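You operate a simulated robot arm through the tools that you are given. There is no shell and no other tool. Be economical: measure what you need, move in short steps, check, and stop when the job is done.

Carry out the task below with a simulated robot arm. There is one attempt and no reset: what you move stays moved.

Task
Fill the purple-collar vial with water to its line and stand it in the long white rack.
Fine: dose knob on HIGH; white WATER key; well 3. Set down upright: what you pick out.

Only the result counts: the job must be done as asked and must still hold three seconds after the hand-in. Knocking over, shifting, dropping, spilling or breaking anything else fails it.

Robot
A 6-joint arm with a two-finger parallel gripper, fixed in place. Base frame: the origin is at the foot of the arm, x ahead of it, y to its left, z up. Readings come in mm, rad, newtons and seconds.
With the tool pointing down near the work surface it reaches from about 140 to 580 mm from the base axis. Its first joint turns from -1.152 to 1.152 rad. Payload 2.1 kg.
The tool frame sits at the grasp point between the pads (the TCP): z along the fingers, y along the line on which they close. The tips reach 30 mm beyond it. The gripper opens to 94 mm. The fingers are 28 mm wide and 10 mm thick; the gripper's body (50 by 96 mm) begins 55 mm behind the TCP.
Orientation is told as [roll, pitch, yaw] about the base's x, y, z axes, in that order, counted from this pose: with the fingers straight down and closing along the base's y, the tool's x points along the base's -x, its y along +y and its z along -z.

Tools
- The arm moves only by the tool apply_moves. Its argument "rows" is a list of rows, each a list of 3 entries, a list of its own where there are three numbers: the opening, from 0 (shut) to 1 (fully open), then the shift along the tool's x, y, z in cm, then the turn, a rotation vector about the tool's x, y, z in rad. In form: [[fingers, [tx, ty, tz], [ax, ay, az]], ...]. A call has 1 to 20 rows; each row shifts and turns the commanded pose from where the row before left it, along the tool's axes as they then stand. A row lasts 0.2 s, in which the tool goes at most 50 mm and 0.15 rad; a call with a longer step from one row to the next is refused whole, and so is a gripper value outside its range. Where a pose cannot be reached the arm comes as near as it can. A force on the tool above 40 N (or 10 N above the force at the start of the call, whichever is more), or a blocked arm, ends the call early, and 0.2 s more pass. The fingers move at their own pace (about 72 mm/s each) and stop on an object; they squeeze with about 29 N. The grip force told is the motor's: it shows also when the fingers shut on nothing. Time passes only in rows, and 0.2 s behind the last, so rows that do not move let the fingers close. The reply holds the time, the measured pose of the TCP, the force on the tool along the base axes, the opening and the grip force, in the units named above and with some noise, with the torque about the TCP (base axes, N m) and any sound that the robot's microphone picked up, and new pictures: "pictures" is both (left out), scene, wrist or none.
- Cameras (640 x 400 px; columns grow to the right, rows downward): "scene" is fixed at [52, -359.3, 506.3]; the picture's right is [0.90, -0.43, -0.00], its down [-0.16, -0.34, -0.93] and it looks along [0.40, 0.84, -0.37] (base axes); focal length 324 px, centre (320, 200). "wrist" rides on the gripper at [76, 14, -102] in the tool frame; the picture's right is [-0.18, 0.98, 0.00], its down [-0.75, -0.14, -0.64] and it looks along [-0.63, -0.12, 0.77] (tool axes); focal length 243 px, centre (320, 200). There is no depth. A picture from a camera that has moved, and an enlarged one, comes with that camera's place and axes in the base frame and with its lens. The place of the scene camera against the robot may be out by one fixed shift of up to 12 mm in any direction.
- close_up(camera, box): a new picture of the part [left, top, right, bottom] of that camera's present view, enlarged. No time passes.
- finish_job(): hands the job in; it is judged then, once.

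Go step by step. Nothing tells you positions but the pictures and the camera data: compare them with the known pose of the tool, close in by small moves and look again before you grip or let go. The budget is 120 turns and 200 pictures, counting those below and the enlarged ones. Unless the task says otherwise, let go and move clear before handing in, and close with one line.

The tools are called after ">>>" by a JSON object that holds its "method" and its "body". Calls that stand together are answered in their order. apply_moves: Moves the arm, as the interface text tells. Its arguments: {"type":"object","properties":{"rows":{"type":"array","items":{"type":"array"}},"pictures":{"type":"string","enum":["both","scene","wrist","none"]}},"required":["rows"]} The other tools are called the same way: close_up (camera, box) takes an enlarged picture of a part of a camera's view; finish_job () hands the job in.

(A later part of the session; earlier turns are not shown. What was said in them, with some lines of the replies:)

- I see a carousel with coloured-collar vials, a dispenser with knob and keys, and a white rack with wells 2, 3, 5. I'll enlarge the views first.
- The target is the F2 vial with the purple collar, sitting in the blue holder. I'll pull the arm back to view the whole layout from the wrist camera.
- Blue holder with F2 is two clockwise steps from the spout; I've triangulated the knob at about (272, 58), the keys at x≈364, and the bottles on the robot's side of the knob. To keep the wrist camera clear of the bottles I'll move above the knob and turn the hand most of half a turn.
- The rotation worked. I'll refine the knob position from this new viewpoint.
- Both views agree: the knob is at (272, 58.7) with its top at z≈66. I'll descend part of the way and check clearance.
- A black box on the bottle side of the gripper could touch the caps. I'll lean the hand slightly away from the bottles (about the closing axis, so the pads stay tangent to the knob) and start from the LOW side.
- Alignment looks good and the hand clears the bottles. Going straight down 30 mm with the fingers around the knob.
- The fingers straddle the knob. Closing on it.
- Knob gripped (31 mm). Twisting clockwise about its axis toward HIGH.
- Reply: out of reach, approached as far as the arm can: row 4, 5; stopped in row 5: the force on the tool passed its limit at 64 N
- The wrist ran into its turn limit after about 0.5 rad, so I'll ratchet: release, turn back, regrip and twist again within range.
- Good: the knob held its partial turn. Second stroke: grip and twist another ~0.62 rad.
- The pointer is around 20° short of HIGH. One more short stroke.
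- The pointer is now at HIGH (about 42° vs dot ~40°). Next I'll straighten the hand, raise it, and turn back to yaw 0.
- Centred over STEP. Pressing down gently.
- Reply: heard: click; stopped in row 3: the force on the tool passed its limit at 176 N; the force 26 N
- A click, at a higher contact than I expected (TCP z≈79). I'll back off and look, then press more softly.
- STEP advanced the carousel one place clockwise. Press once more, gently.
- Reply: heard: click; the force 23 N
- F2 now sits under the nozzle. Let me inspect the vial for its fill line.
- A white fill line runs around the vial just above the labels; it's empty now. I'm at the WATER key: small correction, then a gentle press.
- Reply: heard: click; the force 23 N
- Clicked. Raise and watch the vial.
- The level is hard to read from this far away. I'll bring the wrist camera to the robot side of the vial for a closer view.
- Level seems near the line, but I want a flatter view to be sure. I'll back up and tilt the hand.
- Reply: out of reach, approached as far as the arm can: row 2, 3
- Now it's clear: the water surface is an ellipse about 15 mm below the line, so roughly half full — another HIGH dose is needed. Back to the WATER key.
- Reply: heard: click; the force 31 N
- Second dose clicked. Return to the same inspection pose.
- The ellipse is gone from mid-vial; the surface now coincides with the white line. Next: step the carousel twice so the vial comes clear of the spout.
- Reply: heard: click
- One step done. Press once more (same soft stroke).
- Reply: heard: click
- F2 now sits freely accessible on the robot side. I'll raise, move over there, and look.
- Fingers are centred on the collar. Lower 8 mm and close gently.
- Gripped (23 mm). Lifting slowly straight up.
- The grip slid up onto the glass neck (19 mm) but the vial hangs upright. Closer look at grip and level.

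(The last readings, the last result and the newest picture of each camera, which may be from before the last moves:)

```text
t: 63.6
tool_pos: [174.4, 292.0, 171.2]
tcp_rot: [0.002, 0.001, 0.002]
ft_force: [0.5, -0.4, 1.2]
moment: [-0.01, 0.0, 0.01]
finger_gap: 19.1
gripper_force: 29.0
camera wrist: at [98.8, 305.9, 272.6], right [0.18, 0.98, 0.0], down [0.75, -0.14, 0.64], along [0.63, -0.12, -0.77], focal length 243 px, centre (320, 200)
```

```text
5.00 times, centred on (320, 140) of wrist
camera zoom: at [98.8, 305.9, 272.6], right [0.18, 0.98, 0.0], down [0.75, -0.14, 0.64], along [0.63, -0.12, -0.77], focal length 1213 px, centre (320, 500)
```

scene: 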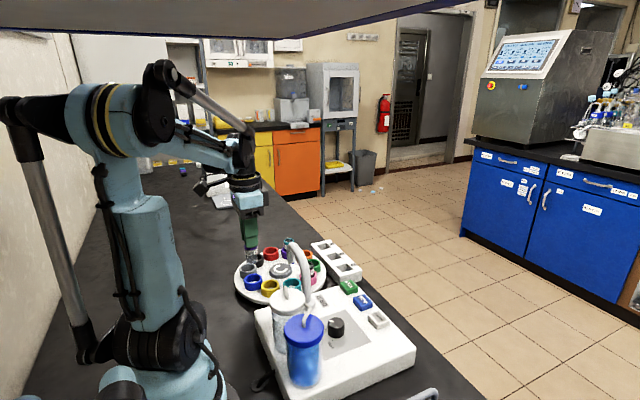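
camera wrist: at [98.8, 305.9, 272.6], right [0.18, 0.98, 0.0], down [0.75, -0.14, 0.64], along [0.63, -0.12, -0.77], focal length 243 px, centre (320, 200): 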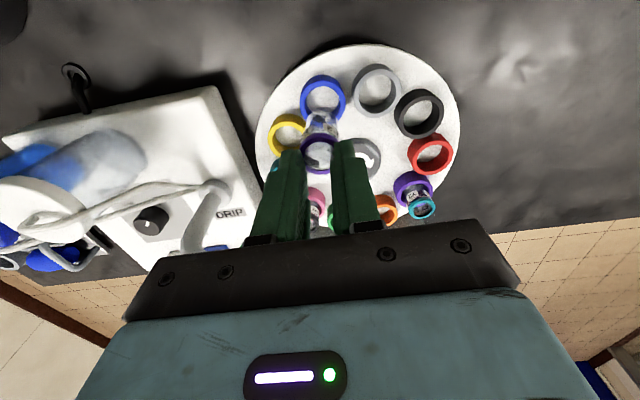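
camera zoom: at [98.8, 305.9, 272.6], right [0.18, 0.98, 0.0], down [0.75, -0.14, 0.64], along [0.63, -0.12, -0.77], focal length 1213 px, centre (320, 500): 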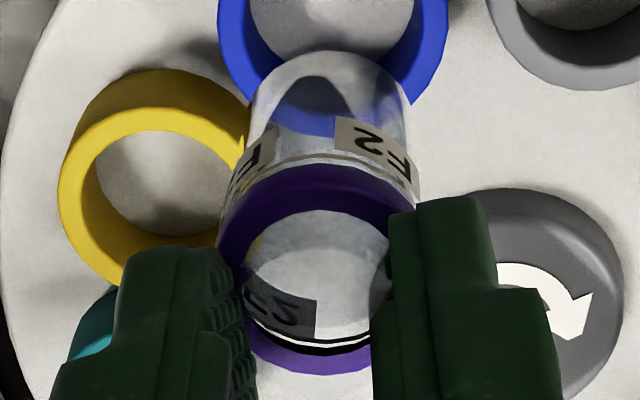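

The vial is upright. Carrying it smoothly toward the rack, keeping high.

>>> {"method": "apply_moves", "body": {"rows": [[0.1, [-0.5, 0, -0.5], [0, 0, 0]], [0.1, [-1, 0.1, -0.5], [0, 0, 0]], [0.1, [-1.5, 0.15, -0.5], [0, 0, 0]], [0.1, [-2, 0.15, -0.5], [0, 0, 0]], [0.1, [-2.2, 0.2, 0], [0, 0, 0]], [0.1, [-2.2, 0.2, 0], [0, 0, 0]], [0.1, [-2.2, 0.2, 0], [0, 0, 0]], [0.1, [-2.2, 0.2, 0], [0, 0, 0]], [0.1, [-2.2, 0.2, 0], [0, 0, 0]], [0.1, [-2, 0.2, 0], [0, 0, 0]], [0.1, [-1.5, 0.2, 0], [0, 0, 0]], [0.1, [-1, 0.1, 0], [0, 0, 0]], [0.1, [-0.5, 0, 0], [0, 0, 0]], [0.1, [0, 0, 0], [0, 0, 0]]]}}

>>> {"method": "close_up", "body": {"camera": "scene", "box": [290, 190, 390, 280]}}

>>> {"method": "close_up", "body": {"camera": "wrist", "box": [240, 50, 400, 180]}}

```text
t: 66.6
tool_pos: [386.0, 312.0, 194.1]
tcp_rot: [0.001, 0.0, 0.002]
ft_force: [0.4, 0.5, -0.1]
moment: [0.03, 0.0, 0.01]
finger_gap: 18.9
gripper_force: 29.0
camera wrist: at [308.8, 325.8, 295.2], right [0.18, 0.98, 0.0], down [0.75, -0.14, 0.64], along [0.63, -0.12, -0.77], focal length 243 px, centre (320, 200)
```

scene: 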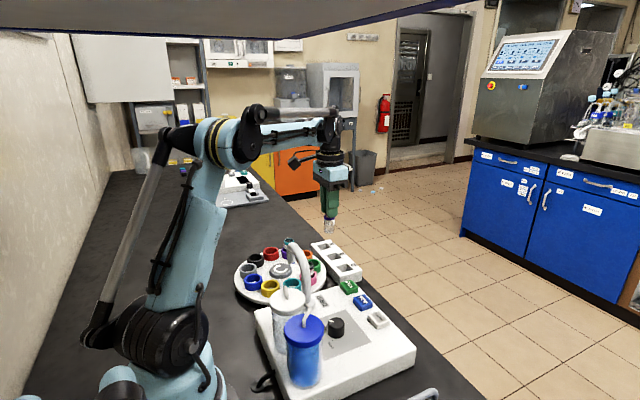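
wrist: 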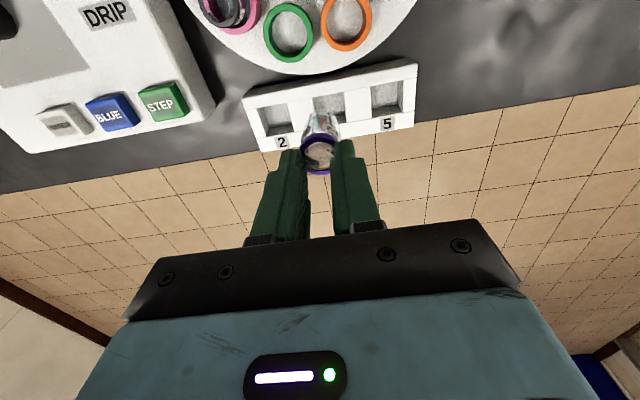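

```text
4.44 times, centred on (340, 235) of scene
camera zoom: at [52.3, -359.5, 506.3], right [0.9, -0.43, 0.0], down [-0.16, -0.33, -0.93], along [0.4, 0.84, -0.37], focal length 1442 px, centre (231, 44)
```

zoom: 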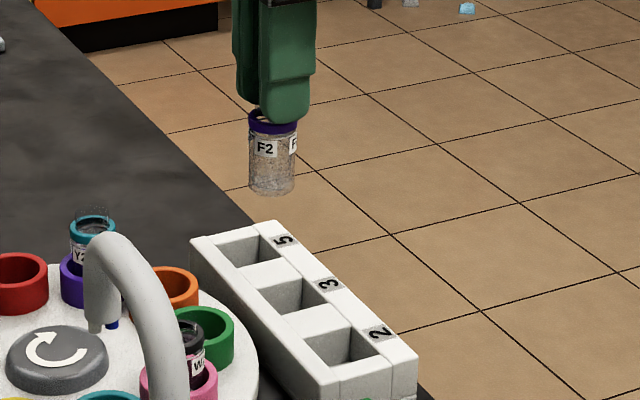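

```text
3.08 times, centred on (320, 115) of wrist
camera zoom: at [308.8, 325.8, 295.2], right [0.18, 0.98, 0.0], down [0.75, -0.14, 0.64], along [0.63, -0.12, -0.77], focal length 746 px, centre (320, 462)
```

zoom: 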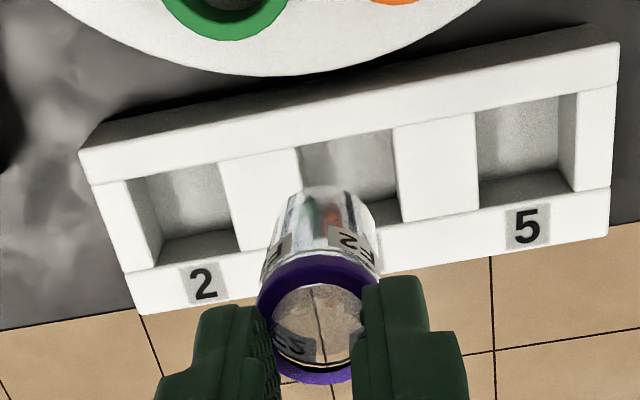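

Well 3 is about at (398, 318). I'll shift there partly and lower 50 mm for a second, closer measurement.

>>> {"method": "apply_moves", "body": {"rows": [[0.1, [-0.5, 0.3, 0.5], [0, 0, 0]], [0.1, [-0.5, 0.3, 1.2], [0, 0, 0]], [0.1, [0, 0, 1.2], [0, 0, 0]], [0.1, [0, 0, 1.2], [0, 0, 0]], [0.1, [0, 0, 0.9], [0, 0, 0]], [0.1, [0, 0, 0], [0, 0, 0]]]}}

>>> {"method": "close_up", "body": {"camera": "scene", "box": [300, 200, 380, 280]}}

>>> {"method": "close_up", "body": {"camera": "wrist", "box": [220, 60, 420, 200]}}

```text
t: 68.0
tool_pos: [395.4, 317.6, 142.9]
tcp_rot: [0.001, -0.001, 0.003]
ft_force: [0.0, 0.0, -0.2]
moment: [-0.02, 0.01, 0.01]
finger_gap: 18.7
gripper_force: 29.4
camera wrist: at [319.1, 331.7, 243.7], right [0.18, 0.98, 0.0], down [0.75, -0.14, 0.64], along [0.63, -0.12, -0.77], focal length 243 px, centre (320, 200)
```

scene: 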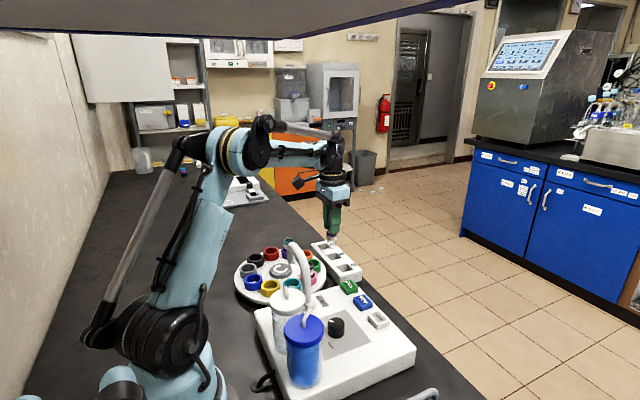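
wrist: 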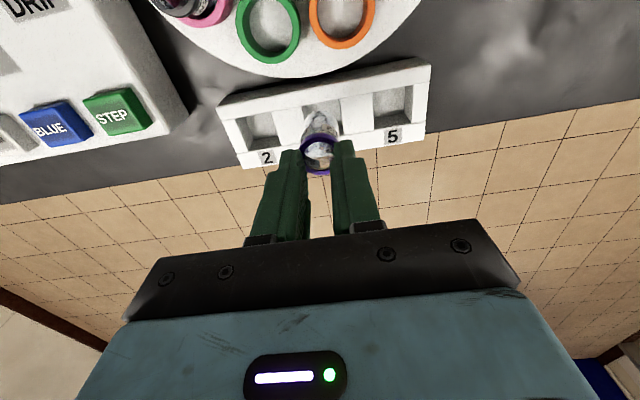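

```text
5.00 times, centred on (340, 240) of scene
camera zoom: at [52.3, -359.5, 506.3], right [0.9, -0.43, 0.0], down [-0.16, -0.33, -0.93], along [0.4, 0.84, -0.37], focal length 1622 px, centre (220, 0)
```

zoom: 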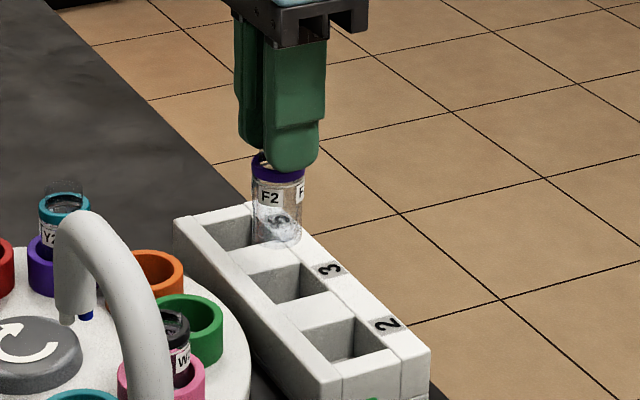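

```text
2.86 times, centred on (320, 130) of wrist
camera zoom: at [319.1, 331.7, 243.7], right [0.18, 0.98, 0.0], down [0.75, -0.14, 0.64], along [0.63, -0.12, -0.77], focal length 693 px, centre (320, 400)
```

zoom: 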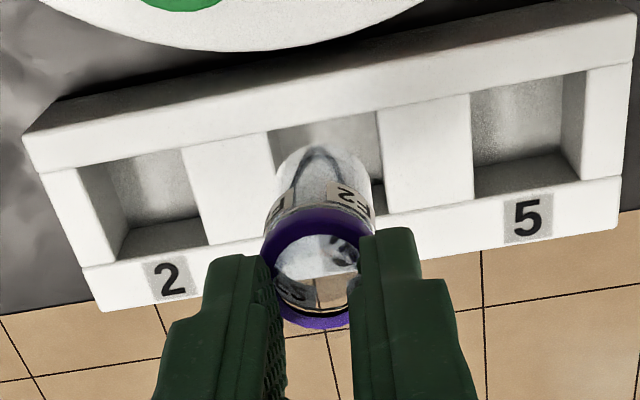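

Vial is nearly above well 3: about 2 mm more in x and y. Adjust and lower 12 mm, then check from both cameras.

>>> {"method": "apply_moves", "body": {"rows": [[0.1, [-0.15, 0.18, 0.2], [0, 0, 0]], [0.1, [0, 0, 0.5], [0, 0, 0]], [0.1, [0, 0, 0.5], [0, 0, 0]], [0.1, [0, 0, 0], [0, 0, 0]]]}}

>>> {"method": "close_up", "body": {"camera": "scene", "box": [310, 225, 358, 275]}}

>>> {"method": "close_up", "body": {"camera": "wrist", "box": [270, 80, 370, 180]}}

```text
t: 69.0
tool_pos: [396.4, 318.6, 130.3]
tcp_rot: [0.001, 0.002, -0.001]
ft_force: [0.0, -0.1, 1.2]
moment: [0.02, 0.0, 0.0]
finger_gap: 18.9
gripper_force: 28.9
camera wrist: at [320.0, 332.3, 231.9], right [0.18, 0.98, 0.0], down [0.75, -0.14, 0.64], along [0.63, -0.12, -0.77], focal length 243 px, centre (320, 200)
```

scene: 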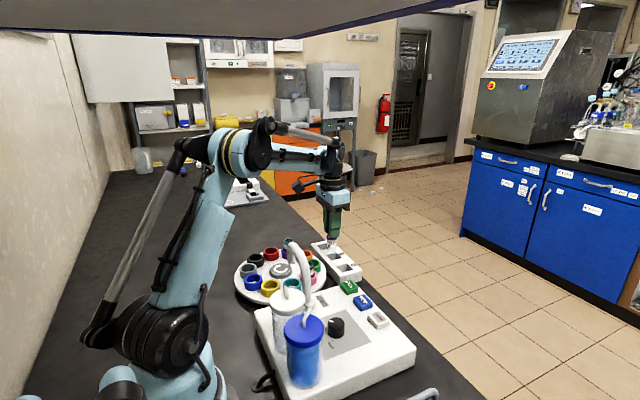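
wrist: 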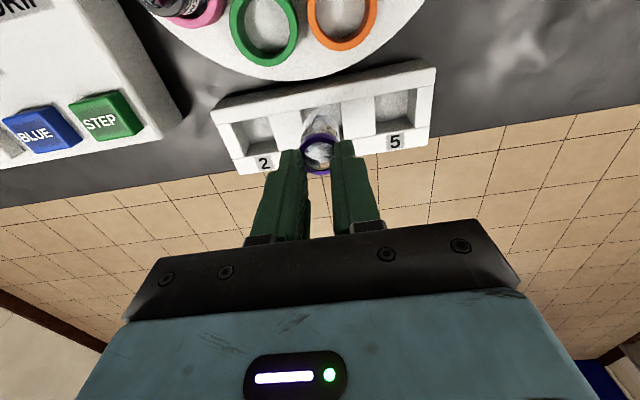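

```text
8.00 times, centred on (334, 250) of scene
camera zoom: at [52.3, -359.5, 506.3], right [0.9, -0.43, 0.0], down [-0.16, -0.33, -0.93], along [0.4, 0.84, -0.37], focal length 2595 px, centre (208, -200)
```

zoom: 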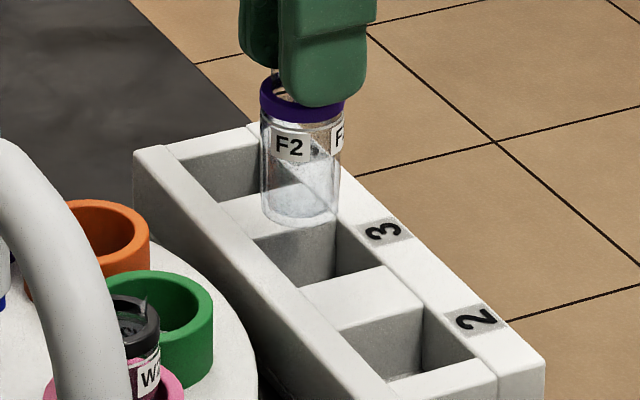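

```text
4.00 times, centred on (320, 130) of wrist
camera zoom: at [320.0, 332.3, 231.9], right [0.18, 0.98, 0.0], down [0.75, -0.14, 0.64], along [0.63, -0.12, -0.77], focal length 970 px, centre (320, 480)
```

zoom: 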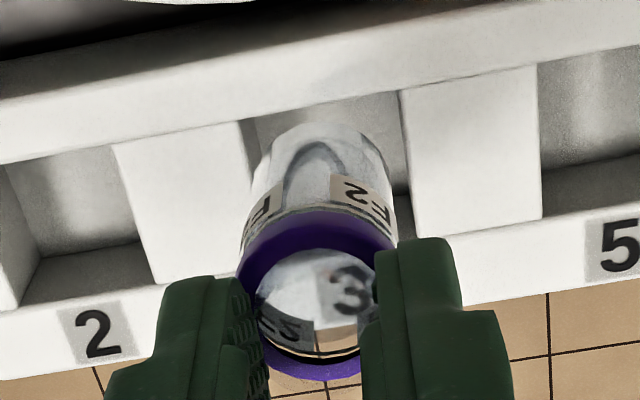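

Cross-checking both cameras puts the well centre about 7.5 mm further in x, with the rack top ~19 mm below the vial bottom. Shifting and lowering a little, then checking.

>>> {"method": "apply_moves", "body": {"rows": [[0.1, [-0.4, 0, 0], [0, 0, 0]], [0.1, [-0.36, 0, 0.3], [0, 0, 0]], [0.1, [0, 0, 0.5], [0, 0, 0]], [0.1, [0, 0, 0.4], [0, 0, 0]], [0.1, [0, 0, 0], [0, 0, 0]]]}}

>>> {"method": "close_up", "body": {"camera": "scene", "box": [310, 225, 358, 275]}}

>>> {"method": "close_up", "body": {"camera": "wrist", "box": [270, 80, 370, 180]}}

```text
t: 70.2
tool_pos: [404.5, 318.2, 118.8]
tcp_rot: [0.002, 0.0, 0.001]
ft_force: [-0.4, 0.1, 0.3]
moment: [-0.01, -0.03, 0.01]
finger_gap: 18.7
gripper_force: 29.1
camera wrist: at [328.1, 332.1, 220.1], right [0.18, 0.98, 0.0], down [0.75, -0.14, 0.64], along [0.63, -0.12, -0.77], focal length 243 px, centre (320, 200)
```

scene: 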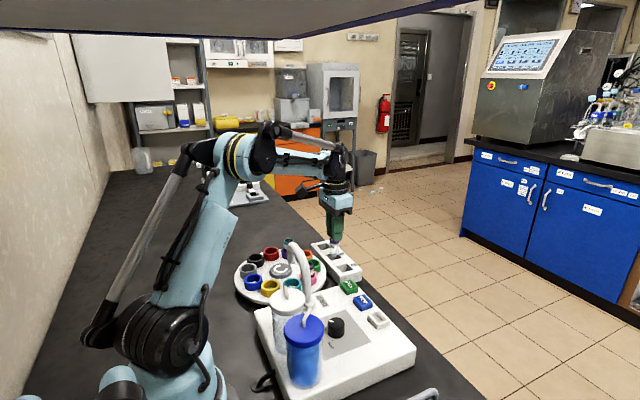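
wrist: 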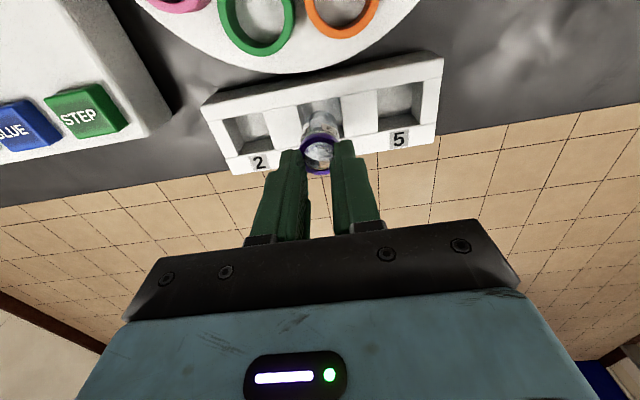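

```text
8.00 times, centred on (334, 250) of scene
camera zoom: at [52.3, -359.5, 506.3], right [0.9, -0.43, 0.0], down [-0.16, -0.33, -0.93], along [0.4, 0.84, -0.37], focal length 2595 px, centre (208, -200)
```

zoom: 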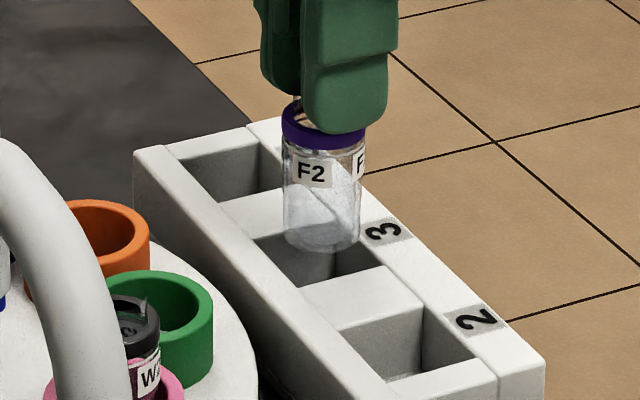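

```text
4.00 times, centred on (320, 130) of wrist
camera zoom: at [328.1, 332.1, 220.1], right [0.18, 0.98, 0.0], down [0.75, -0.14, 0.64], along [0.63, -0.12, -0.77], focal length 970 px, centre (320, 480)
```

zoom: 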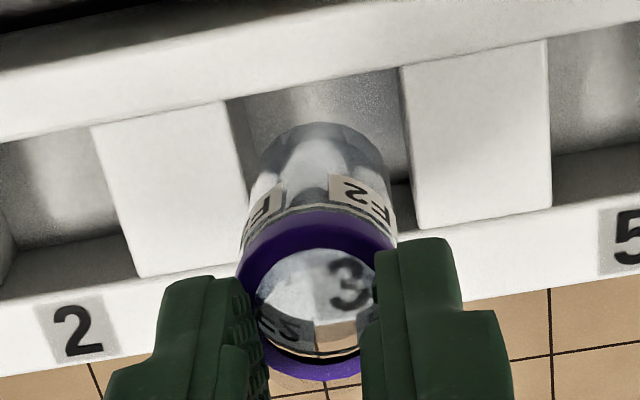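

Aligned in both views. Lowering into the well in small steps.

>>> {"method": "apply_moves", "body": {"rows": [[0.1, [0, 0, 0.3], [0, 0, 0]], [0.1, [0, 0, 0.3], [0, 0, 0]], [0.1, [0, 0, 0.3], [0, 0, 0]], [0.1, [0, 0, 0.3], [0, 0, 0]], [0.1, [0, 0, 0], [0, 0, 0]]]}}

>>> {"method": "close_up", "body": {"camera": "scene", "box": [310, 225, 358, 275]}}

>>> {"method": "close_up", "body": {"camera": "wrist", "box": [270, 80, 370, 180]}}

```text
t: 71.4
tool_pos: [403.0, 318.9, 106.4]
tcp_rot: [0.002, 0.001, 0.001]
ft_force: [-1.3, -0.6, 0.9]
moment: [-0.05, -0.04, 0.0]
finger_gap: 18.6
gripper_force: 29.1
camera wrist: at [327.3, 333.0, 208.3], right [0.18, 0.98, 0.0], down [0.75, -0.14, 0.64], along [0.63, -0.12, -0.77], focal length 243 px, centre (320, 200)
```

scene: 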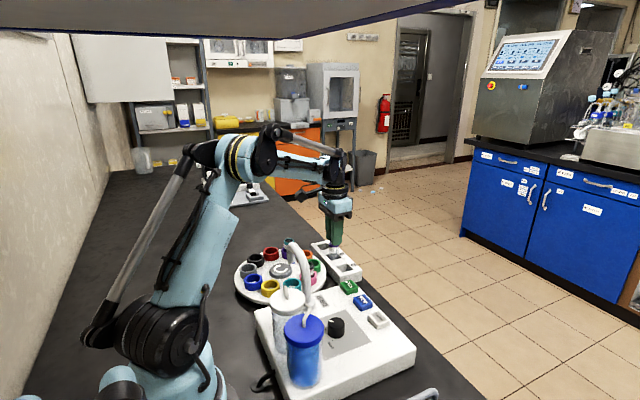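
wrist: 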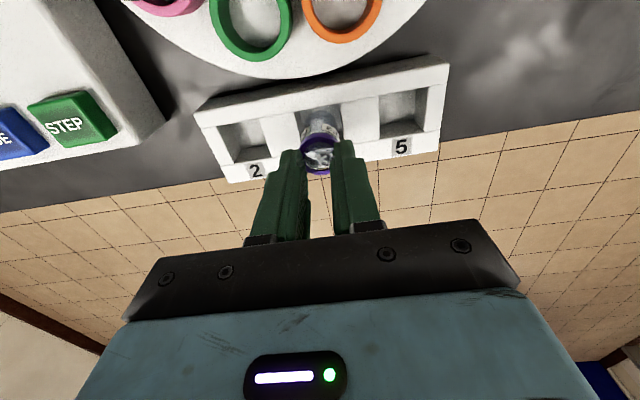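

```text
8.00 times, centred on (334, 250) of scene
camera zoom: at [52.3, -359.5, 506.3], right [0.9, -0.43, 0.0], down [-0.16, -0.33, -0.93], along [0.4, 0.84, -0.37], focal length 2595 px, centre (208, -200)
```

zoom: 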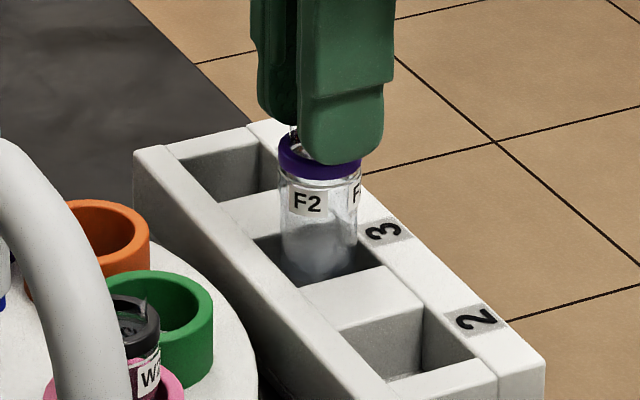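

```text
4.00 times, centred on (320, 130) of wrist
camera zoom: at [327.3, 333.0, 208.3], right [0.18, 0.98, 0.0], down [0.75, -0.14, 0.64], along [0.63, -0.12, -0.77], focal length 970 px, centre (320, 480)
```

zoom: 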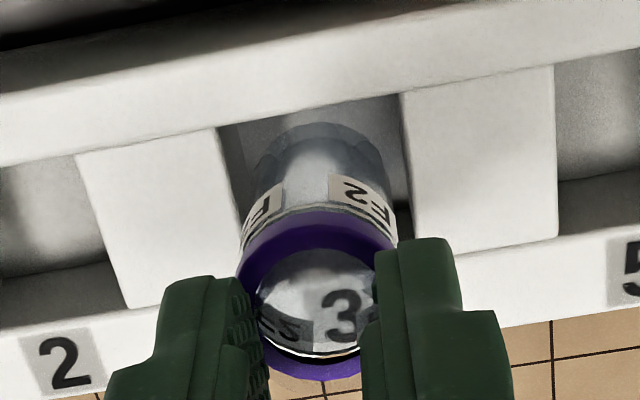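

Inside the well. Continue lowering gently toward the floor.

>>> {"method": "apply_moves", "body": {"rows": [[0.1, [-0.05, 0, 0.2], [0, 0, 0]], [0.1, [0, 0, 0.2], [0, 0, 0]], [0.1, [0, 0, 0.2], [0, 0, 0]], [0.1, [0, 0, 0.2], [0, 0, 0]], [0.1, [0, 0, 0], [0, 0, 0]]], "pictures": "none"}}

>>> {"method": "close_up", "body": {"camera": "scene", "box": [310, 225, 358, 275]}}

```text
t: 72.6
tool_pos: [405.9, 319.6, 99.3]
tcp_rot: [0.002, 0.001, 0.0]
ft_force: [1.2, -0.5, 0.5]
moment: [-0.02, -0.02, 0.03]
finger_gap: 18.9
gripper_force: 29.8
```

```text
8.00 times, centred on (334, 250) of scene
camera zoom: at [52.3, -359.5, 506.3], right [0.9, -0.43, 0.0], down [-0.16, -0.33, -0.93], along [0.4, 0.84, -0.37], focal length 2595 px, centre (208, -200)
```

zoom: 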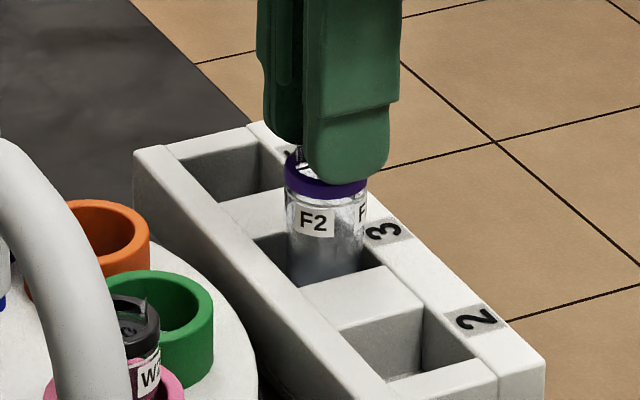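

>>> {"method": "apply_moves", "body": {"rows": [[0.1, [0.05, 0, 0.15], [0, 0, 0]], [0.1, [0, 0, 0.15], [0, 0, 0]], [0.1, [0, 0, 0.15], [0, 0, 0]], [0.1, [0, 0, 0], [0, 0, 0]]], "pictures": "none"}}

>>> {"method": "close_up", "body": {"camera": "scene", "box": [310, 225, 358, 275]}}

```text
t: 73.6
tool_pos: [405.0, 317.7, 93.4]
tcp_rot: [0.001, -0.001, 0.002]
ft_force: [-0.2, 1.4, -0.3]
moment: [0.01, -0.03, 0.01]
finger_gap: 18.8
gripper_force: 29.3
```

```text
8.00 times, centred on (334, 250) of scene
camera zoom: at [52.3, -359.5, 506.3], right [0.9, -0.43, 0.0], down [-0.16, -0.33, -0.93], along [0.4, 0.84, -0.37], focal length 2595 px, centre (208, -200)
```

zoom: 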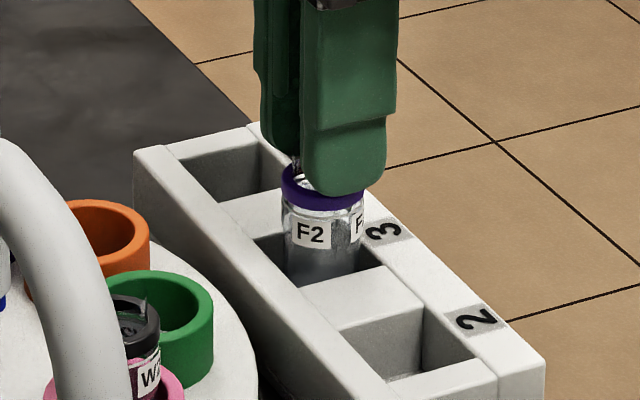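

>>> {"method": "apply_moves", "body": {"rows": [[0.1, [0, 0, 0.1], [0, 0, 0]], [0.1, [0, 0, 0.1], [0, 0, 0]], [0.1, [0, 0, 0.1], [0, 0, 0]], [0.1, [0, 0, 0], [0, 0, 0]]], "pictures": "none"}}

```text
t: 74.6
tool_pos: [404.5, 318.5, 92.0]
tcp_rot: [0.001, -0.001, 0.001]
ft_force: [-0.3, 0.3, 0.1]
moment: [0.0, -0.03, -0.01]
finger_gap: 18.6
gripper_force: 29.4
```

>>> {"method": "apply_moves", "body": {"rows": [[0.1, [0, 0, 0.1], [0, 0, 0]], [0.1, [0, 0, 0.1], [0, 0, 0]], [0.1, [0, 0, 0.1], [0, 0, 0]], [0.1, [0, 0, 0.1], [0, 0, 0]], [0.1, [0, 0, 0], [0, 0, 0]]], "pictures": "none"}}

>>> {"method": "close_up", "body": {"camera": "scene", "box": [310, 225, 358, 275]}}

```text
t: 75.8
tool_pos: [402.8, 320.2, 85.2]
tcp_rot: [0.002, 0.0, 0.001]
ft_force: [-1.0, 0.0, 9.4]
moment: [-0.06, 0.07, -0.01]
finger_gap: 18.7
gripper_force: 28.8
```

```text
8.00 times, centred on (334, 250) of scene
camera zoom: at [52.3, -359.5, 506.3], right [0.9, -0.43, 0.0], down [-0.16, -0.33, -0.93], along [0.4, 0.84, -0.37], focal length 2595 px, centre (208, -200)
```

zoom: 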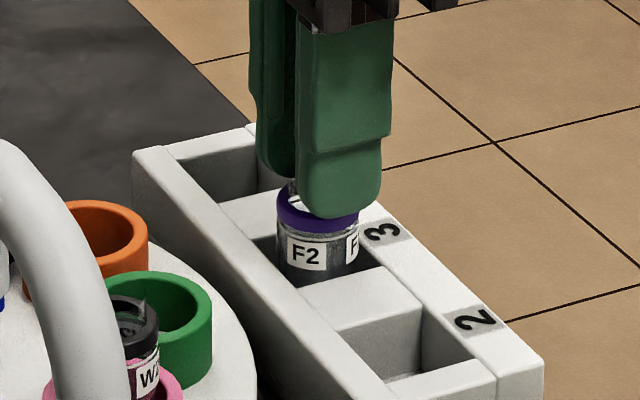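

The vial touches the floor of well 3 (9 N). Opening the fingers gently.

>>> {"method": "apply_moves", "body": {"rows": [[0.1, [0, 0, -0.05], [0, 0, 0]], [0.25, [0, 0, 0], [0, 0, 0]], [0.35, [0, 0, 0], [0, 0, 0]], [0.45, [0, 0, 0], [0, 0, 0]], [0.45, [0, 0, 0], [0, 0, 0]]], "pictures": "wrist"}}

>>> {"method": "close_up", "body": {"camera": "scene", "box": [310, 225, 358, 275]}}

```text
t: 77.0
tool_pos: [403.4, 319.5, 87.9]
tcp_rot: [0.002, 0.0, 0.002]
ft_force: [0.2, 0.3, 0.1]
moment: [-0.01, 0.0, -0.04]
finger_gap: 42.2
gripper_force: 0.0
camera wrist: at [327.5, 332.8, 188.8], right [0.18, 0.98, 0.0], down [0.75, -0.14, 0.64], along [0.63, -0.12, -0.77], focal length 243 px, centre (320, 200)
```

wrist: 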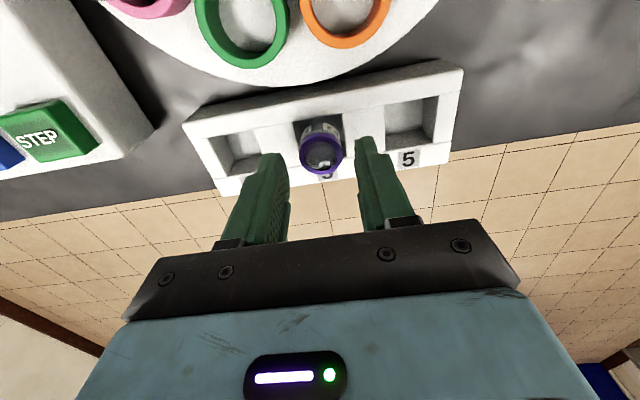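

```text
8.00 times, centred on (334, 250) of scene
camera zoom: at [52.3, -359.5, 506.3], right [0.9, -0.43, 0.0], down [-0.16, -0.33, -0.93], along [0.4, 0.84, -0.37], focal length 2595 px, centre (208, -200)
```

zoom: 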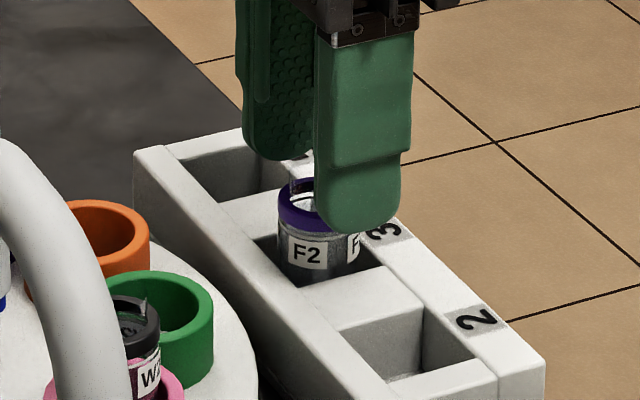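

Released; the vial stands on its own. Rising clear and checking.

>>> {"method": "apply_moves", "body": {"rows": [[0.45, [0, 0, -1], [0, 0, 0]], [0.45, [0, 0, -3], [0, 0, 0]], [0.45, [0, 0, -4], [0, 0, 0]], [0.45, [0, 0, -4], [0, 0, 0]], [0.45, [2, -1, -3], [0, 0, 0]], [0.45, [0, 0, 0], [0, 0, 0]]]}}

>>> {"method": "close_up", "body": {"camera": "scene", "box": [318, 238, 350, 268]}}

>>> {"method": "close_up", "body": {"camera": "wrist", "box": [260, 60, 420, 160]}}

>>> {"method": "close_up", "body": {"camera": "scene", "box": [220, 220, 420, 345]}}

```text
t: 78.4
tool_pos: [384.3, 308.5, 236.5]
tcp_rot: [0.002, 0.0, 0.002]
ft_force: [0.3, 0.5, 0.3]
moment: [0.0, 0.0, 0.0]
finger_gap: 42.3
gripper_force: 0.1
camera wrist: at [307.9, 322.9, 339.7], right [0.18, 0.98, 0.0], down [0.75, -0.14, 0.64], along [0.63, -0.12, -0.77], focal length 243 px, centre (320, 200)
```

scene: 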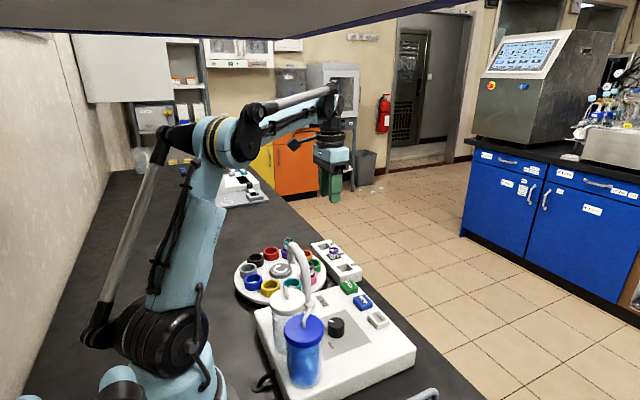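
wrist: 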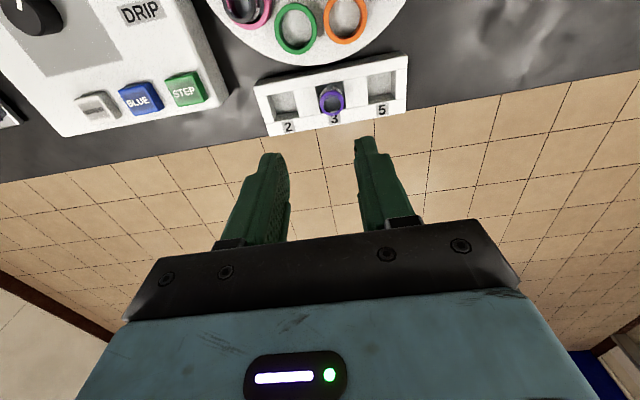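

```text
13.33 times, centred on (334, 253) of scene
camera zoom: at [52.3, -359.5, 506.3], right [0.9, -0.43, 0.0], down [-0.16, -0.33, -0.93], along [0.4, 0.84, -0.37], focal length 4326 px, centre (133, -507)
```

zoom: 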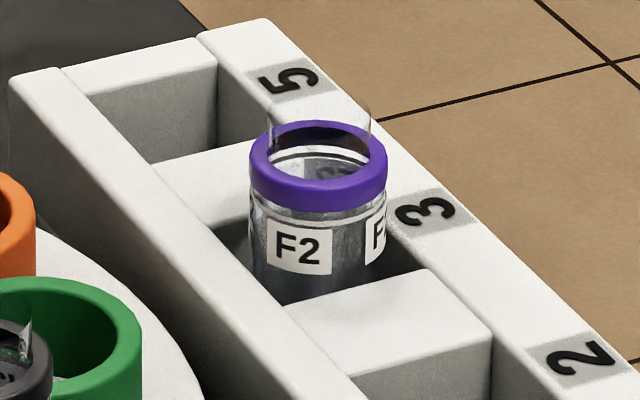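

```text
4.00 times, centred on (340, 110) of wrist
camera zoom: at [307.9, 322.9, 339.7], right [0.18, 0.98, 0.0], down [0.75, -0.14, 0.64], along [0.63, -0.12, -0.77], focal length 970 px, centre (240, 560)
```

zoom: 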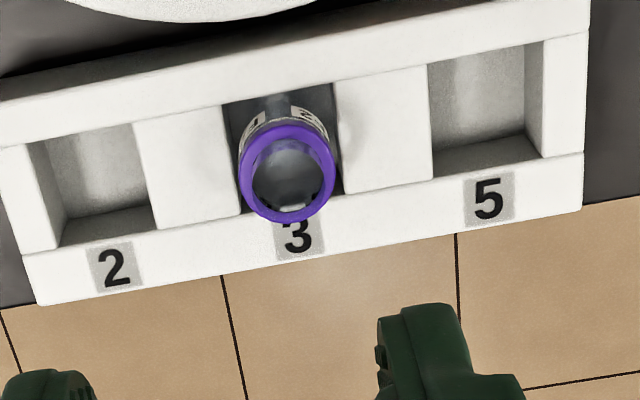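

```text
3.20 times, centred on (320, 282) of scene
camera zoom: at [52.3, -359.5, 506.3], right [0.9, -0.43, 0.0], down [-0.16, -0.33, -0.93], along [0.4, 0.84, -0.37], focal length 1038 px, centre (320, -64)
```

zoom: 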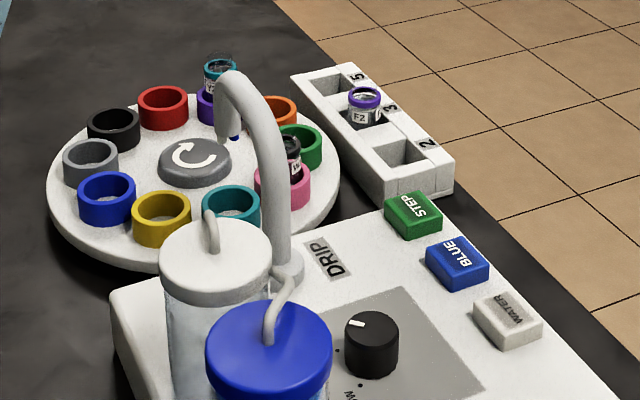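

The purple-collar vial stands upright in well 3, filled to its line. The other vials are still in their carousel holders, the knob is on HIGH and the hand is clear, so I'm handing in.

>>> {"method": "finish_job", "body": {}}

```text
The job is handed in.
```

I filled the purple-collar vial (F2) with water to its line and stood it upright in well 3 of the long white rack. It took two doses with the knob on HIGH. The fill level is judged from the camera views.
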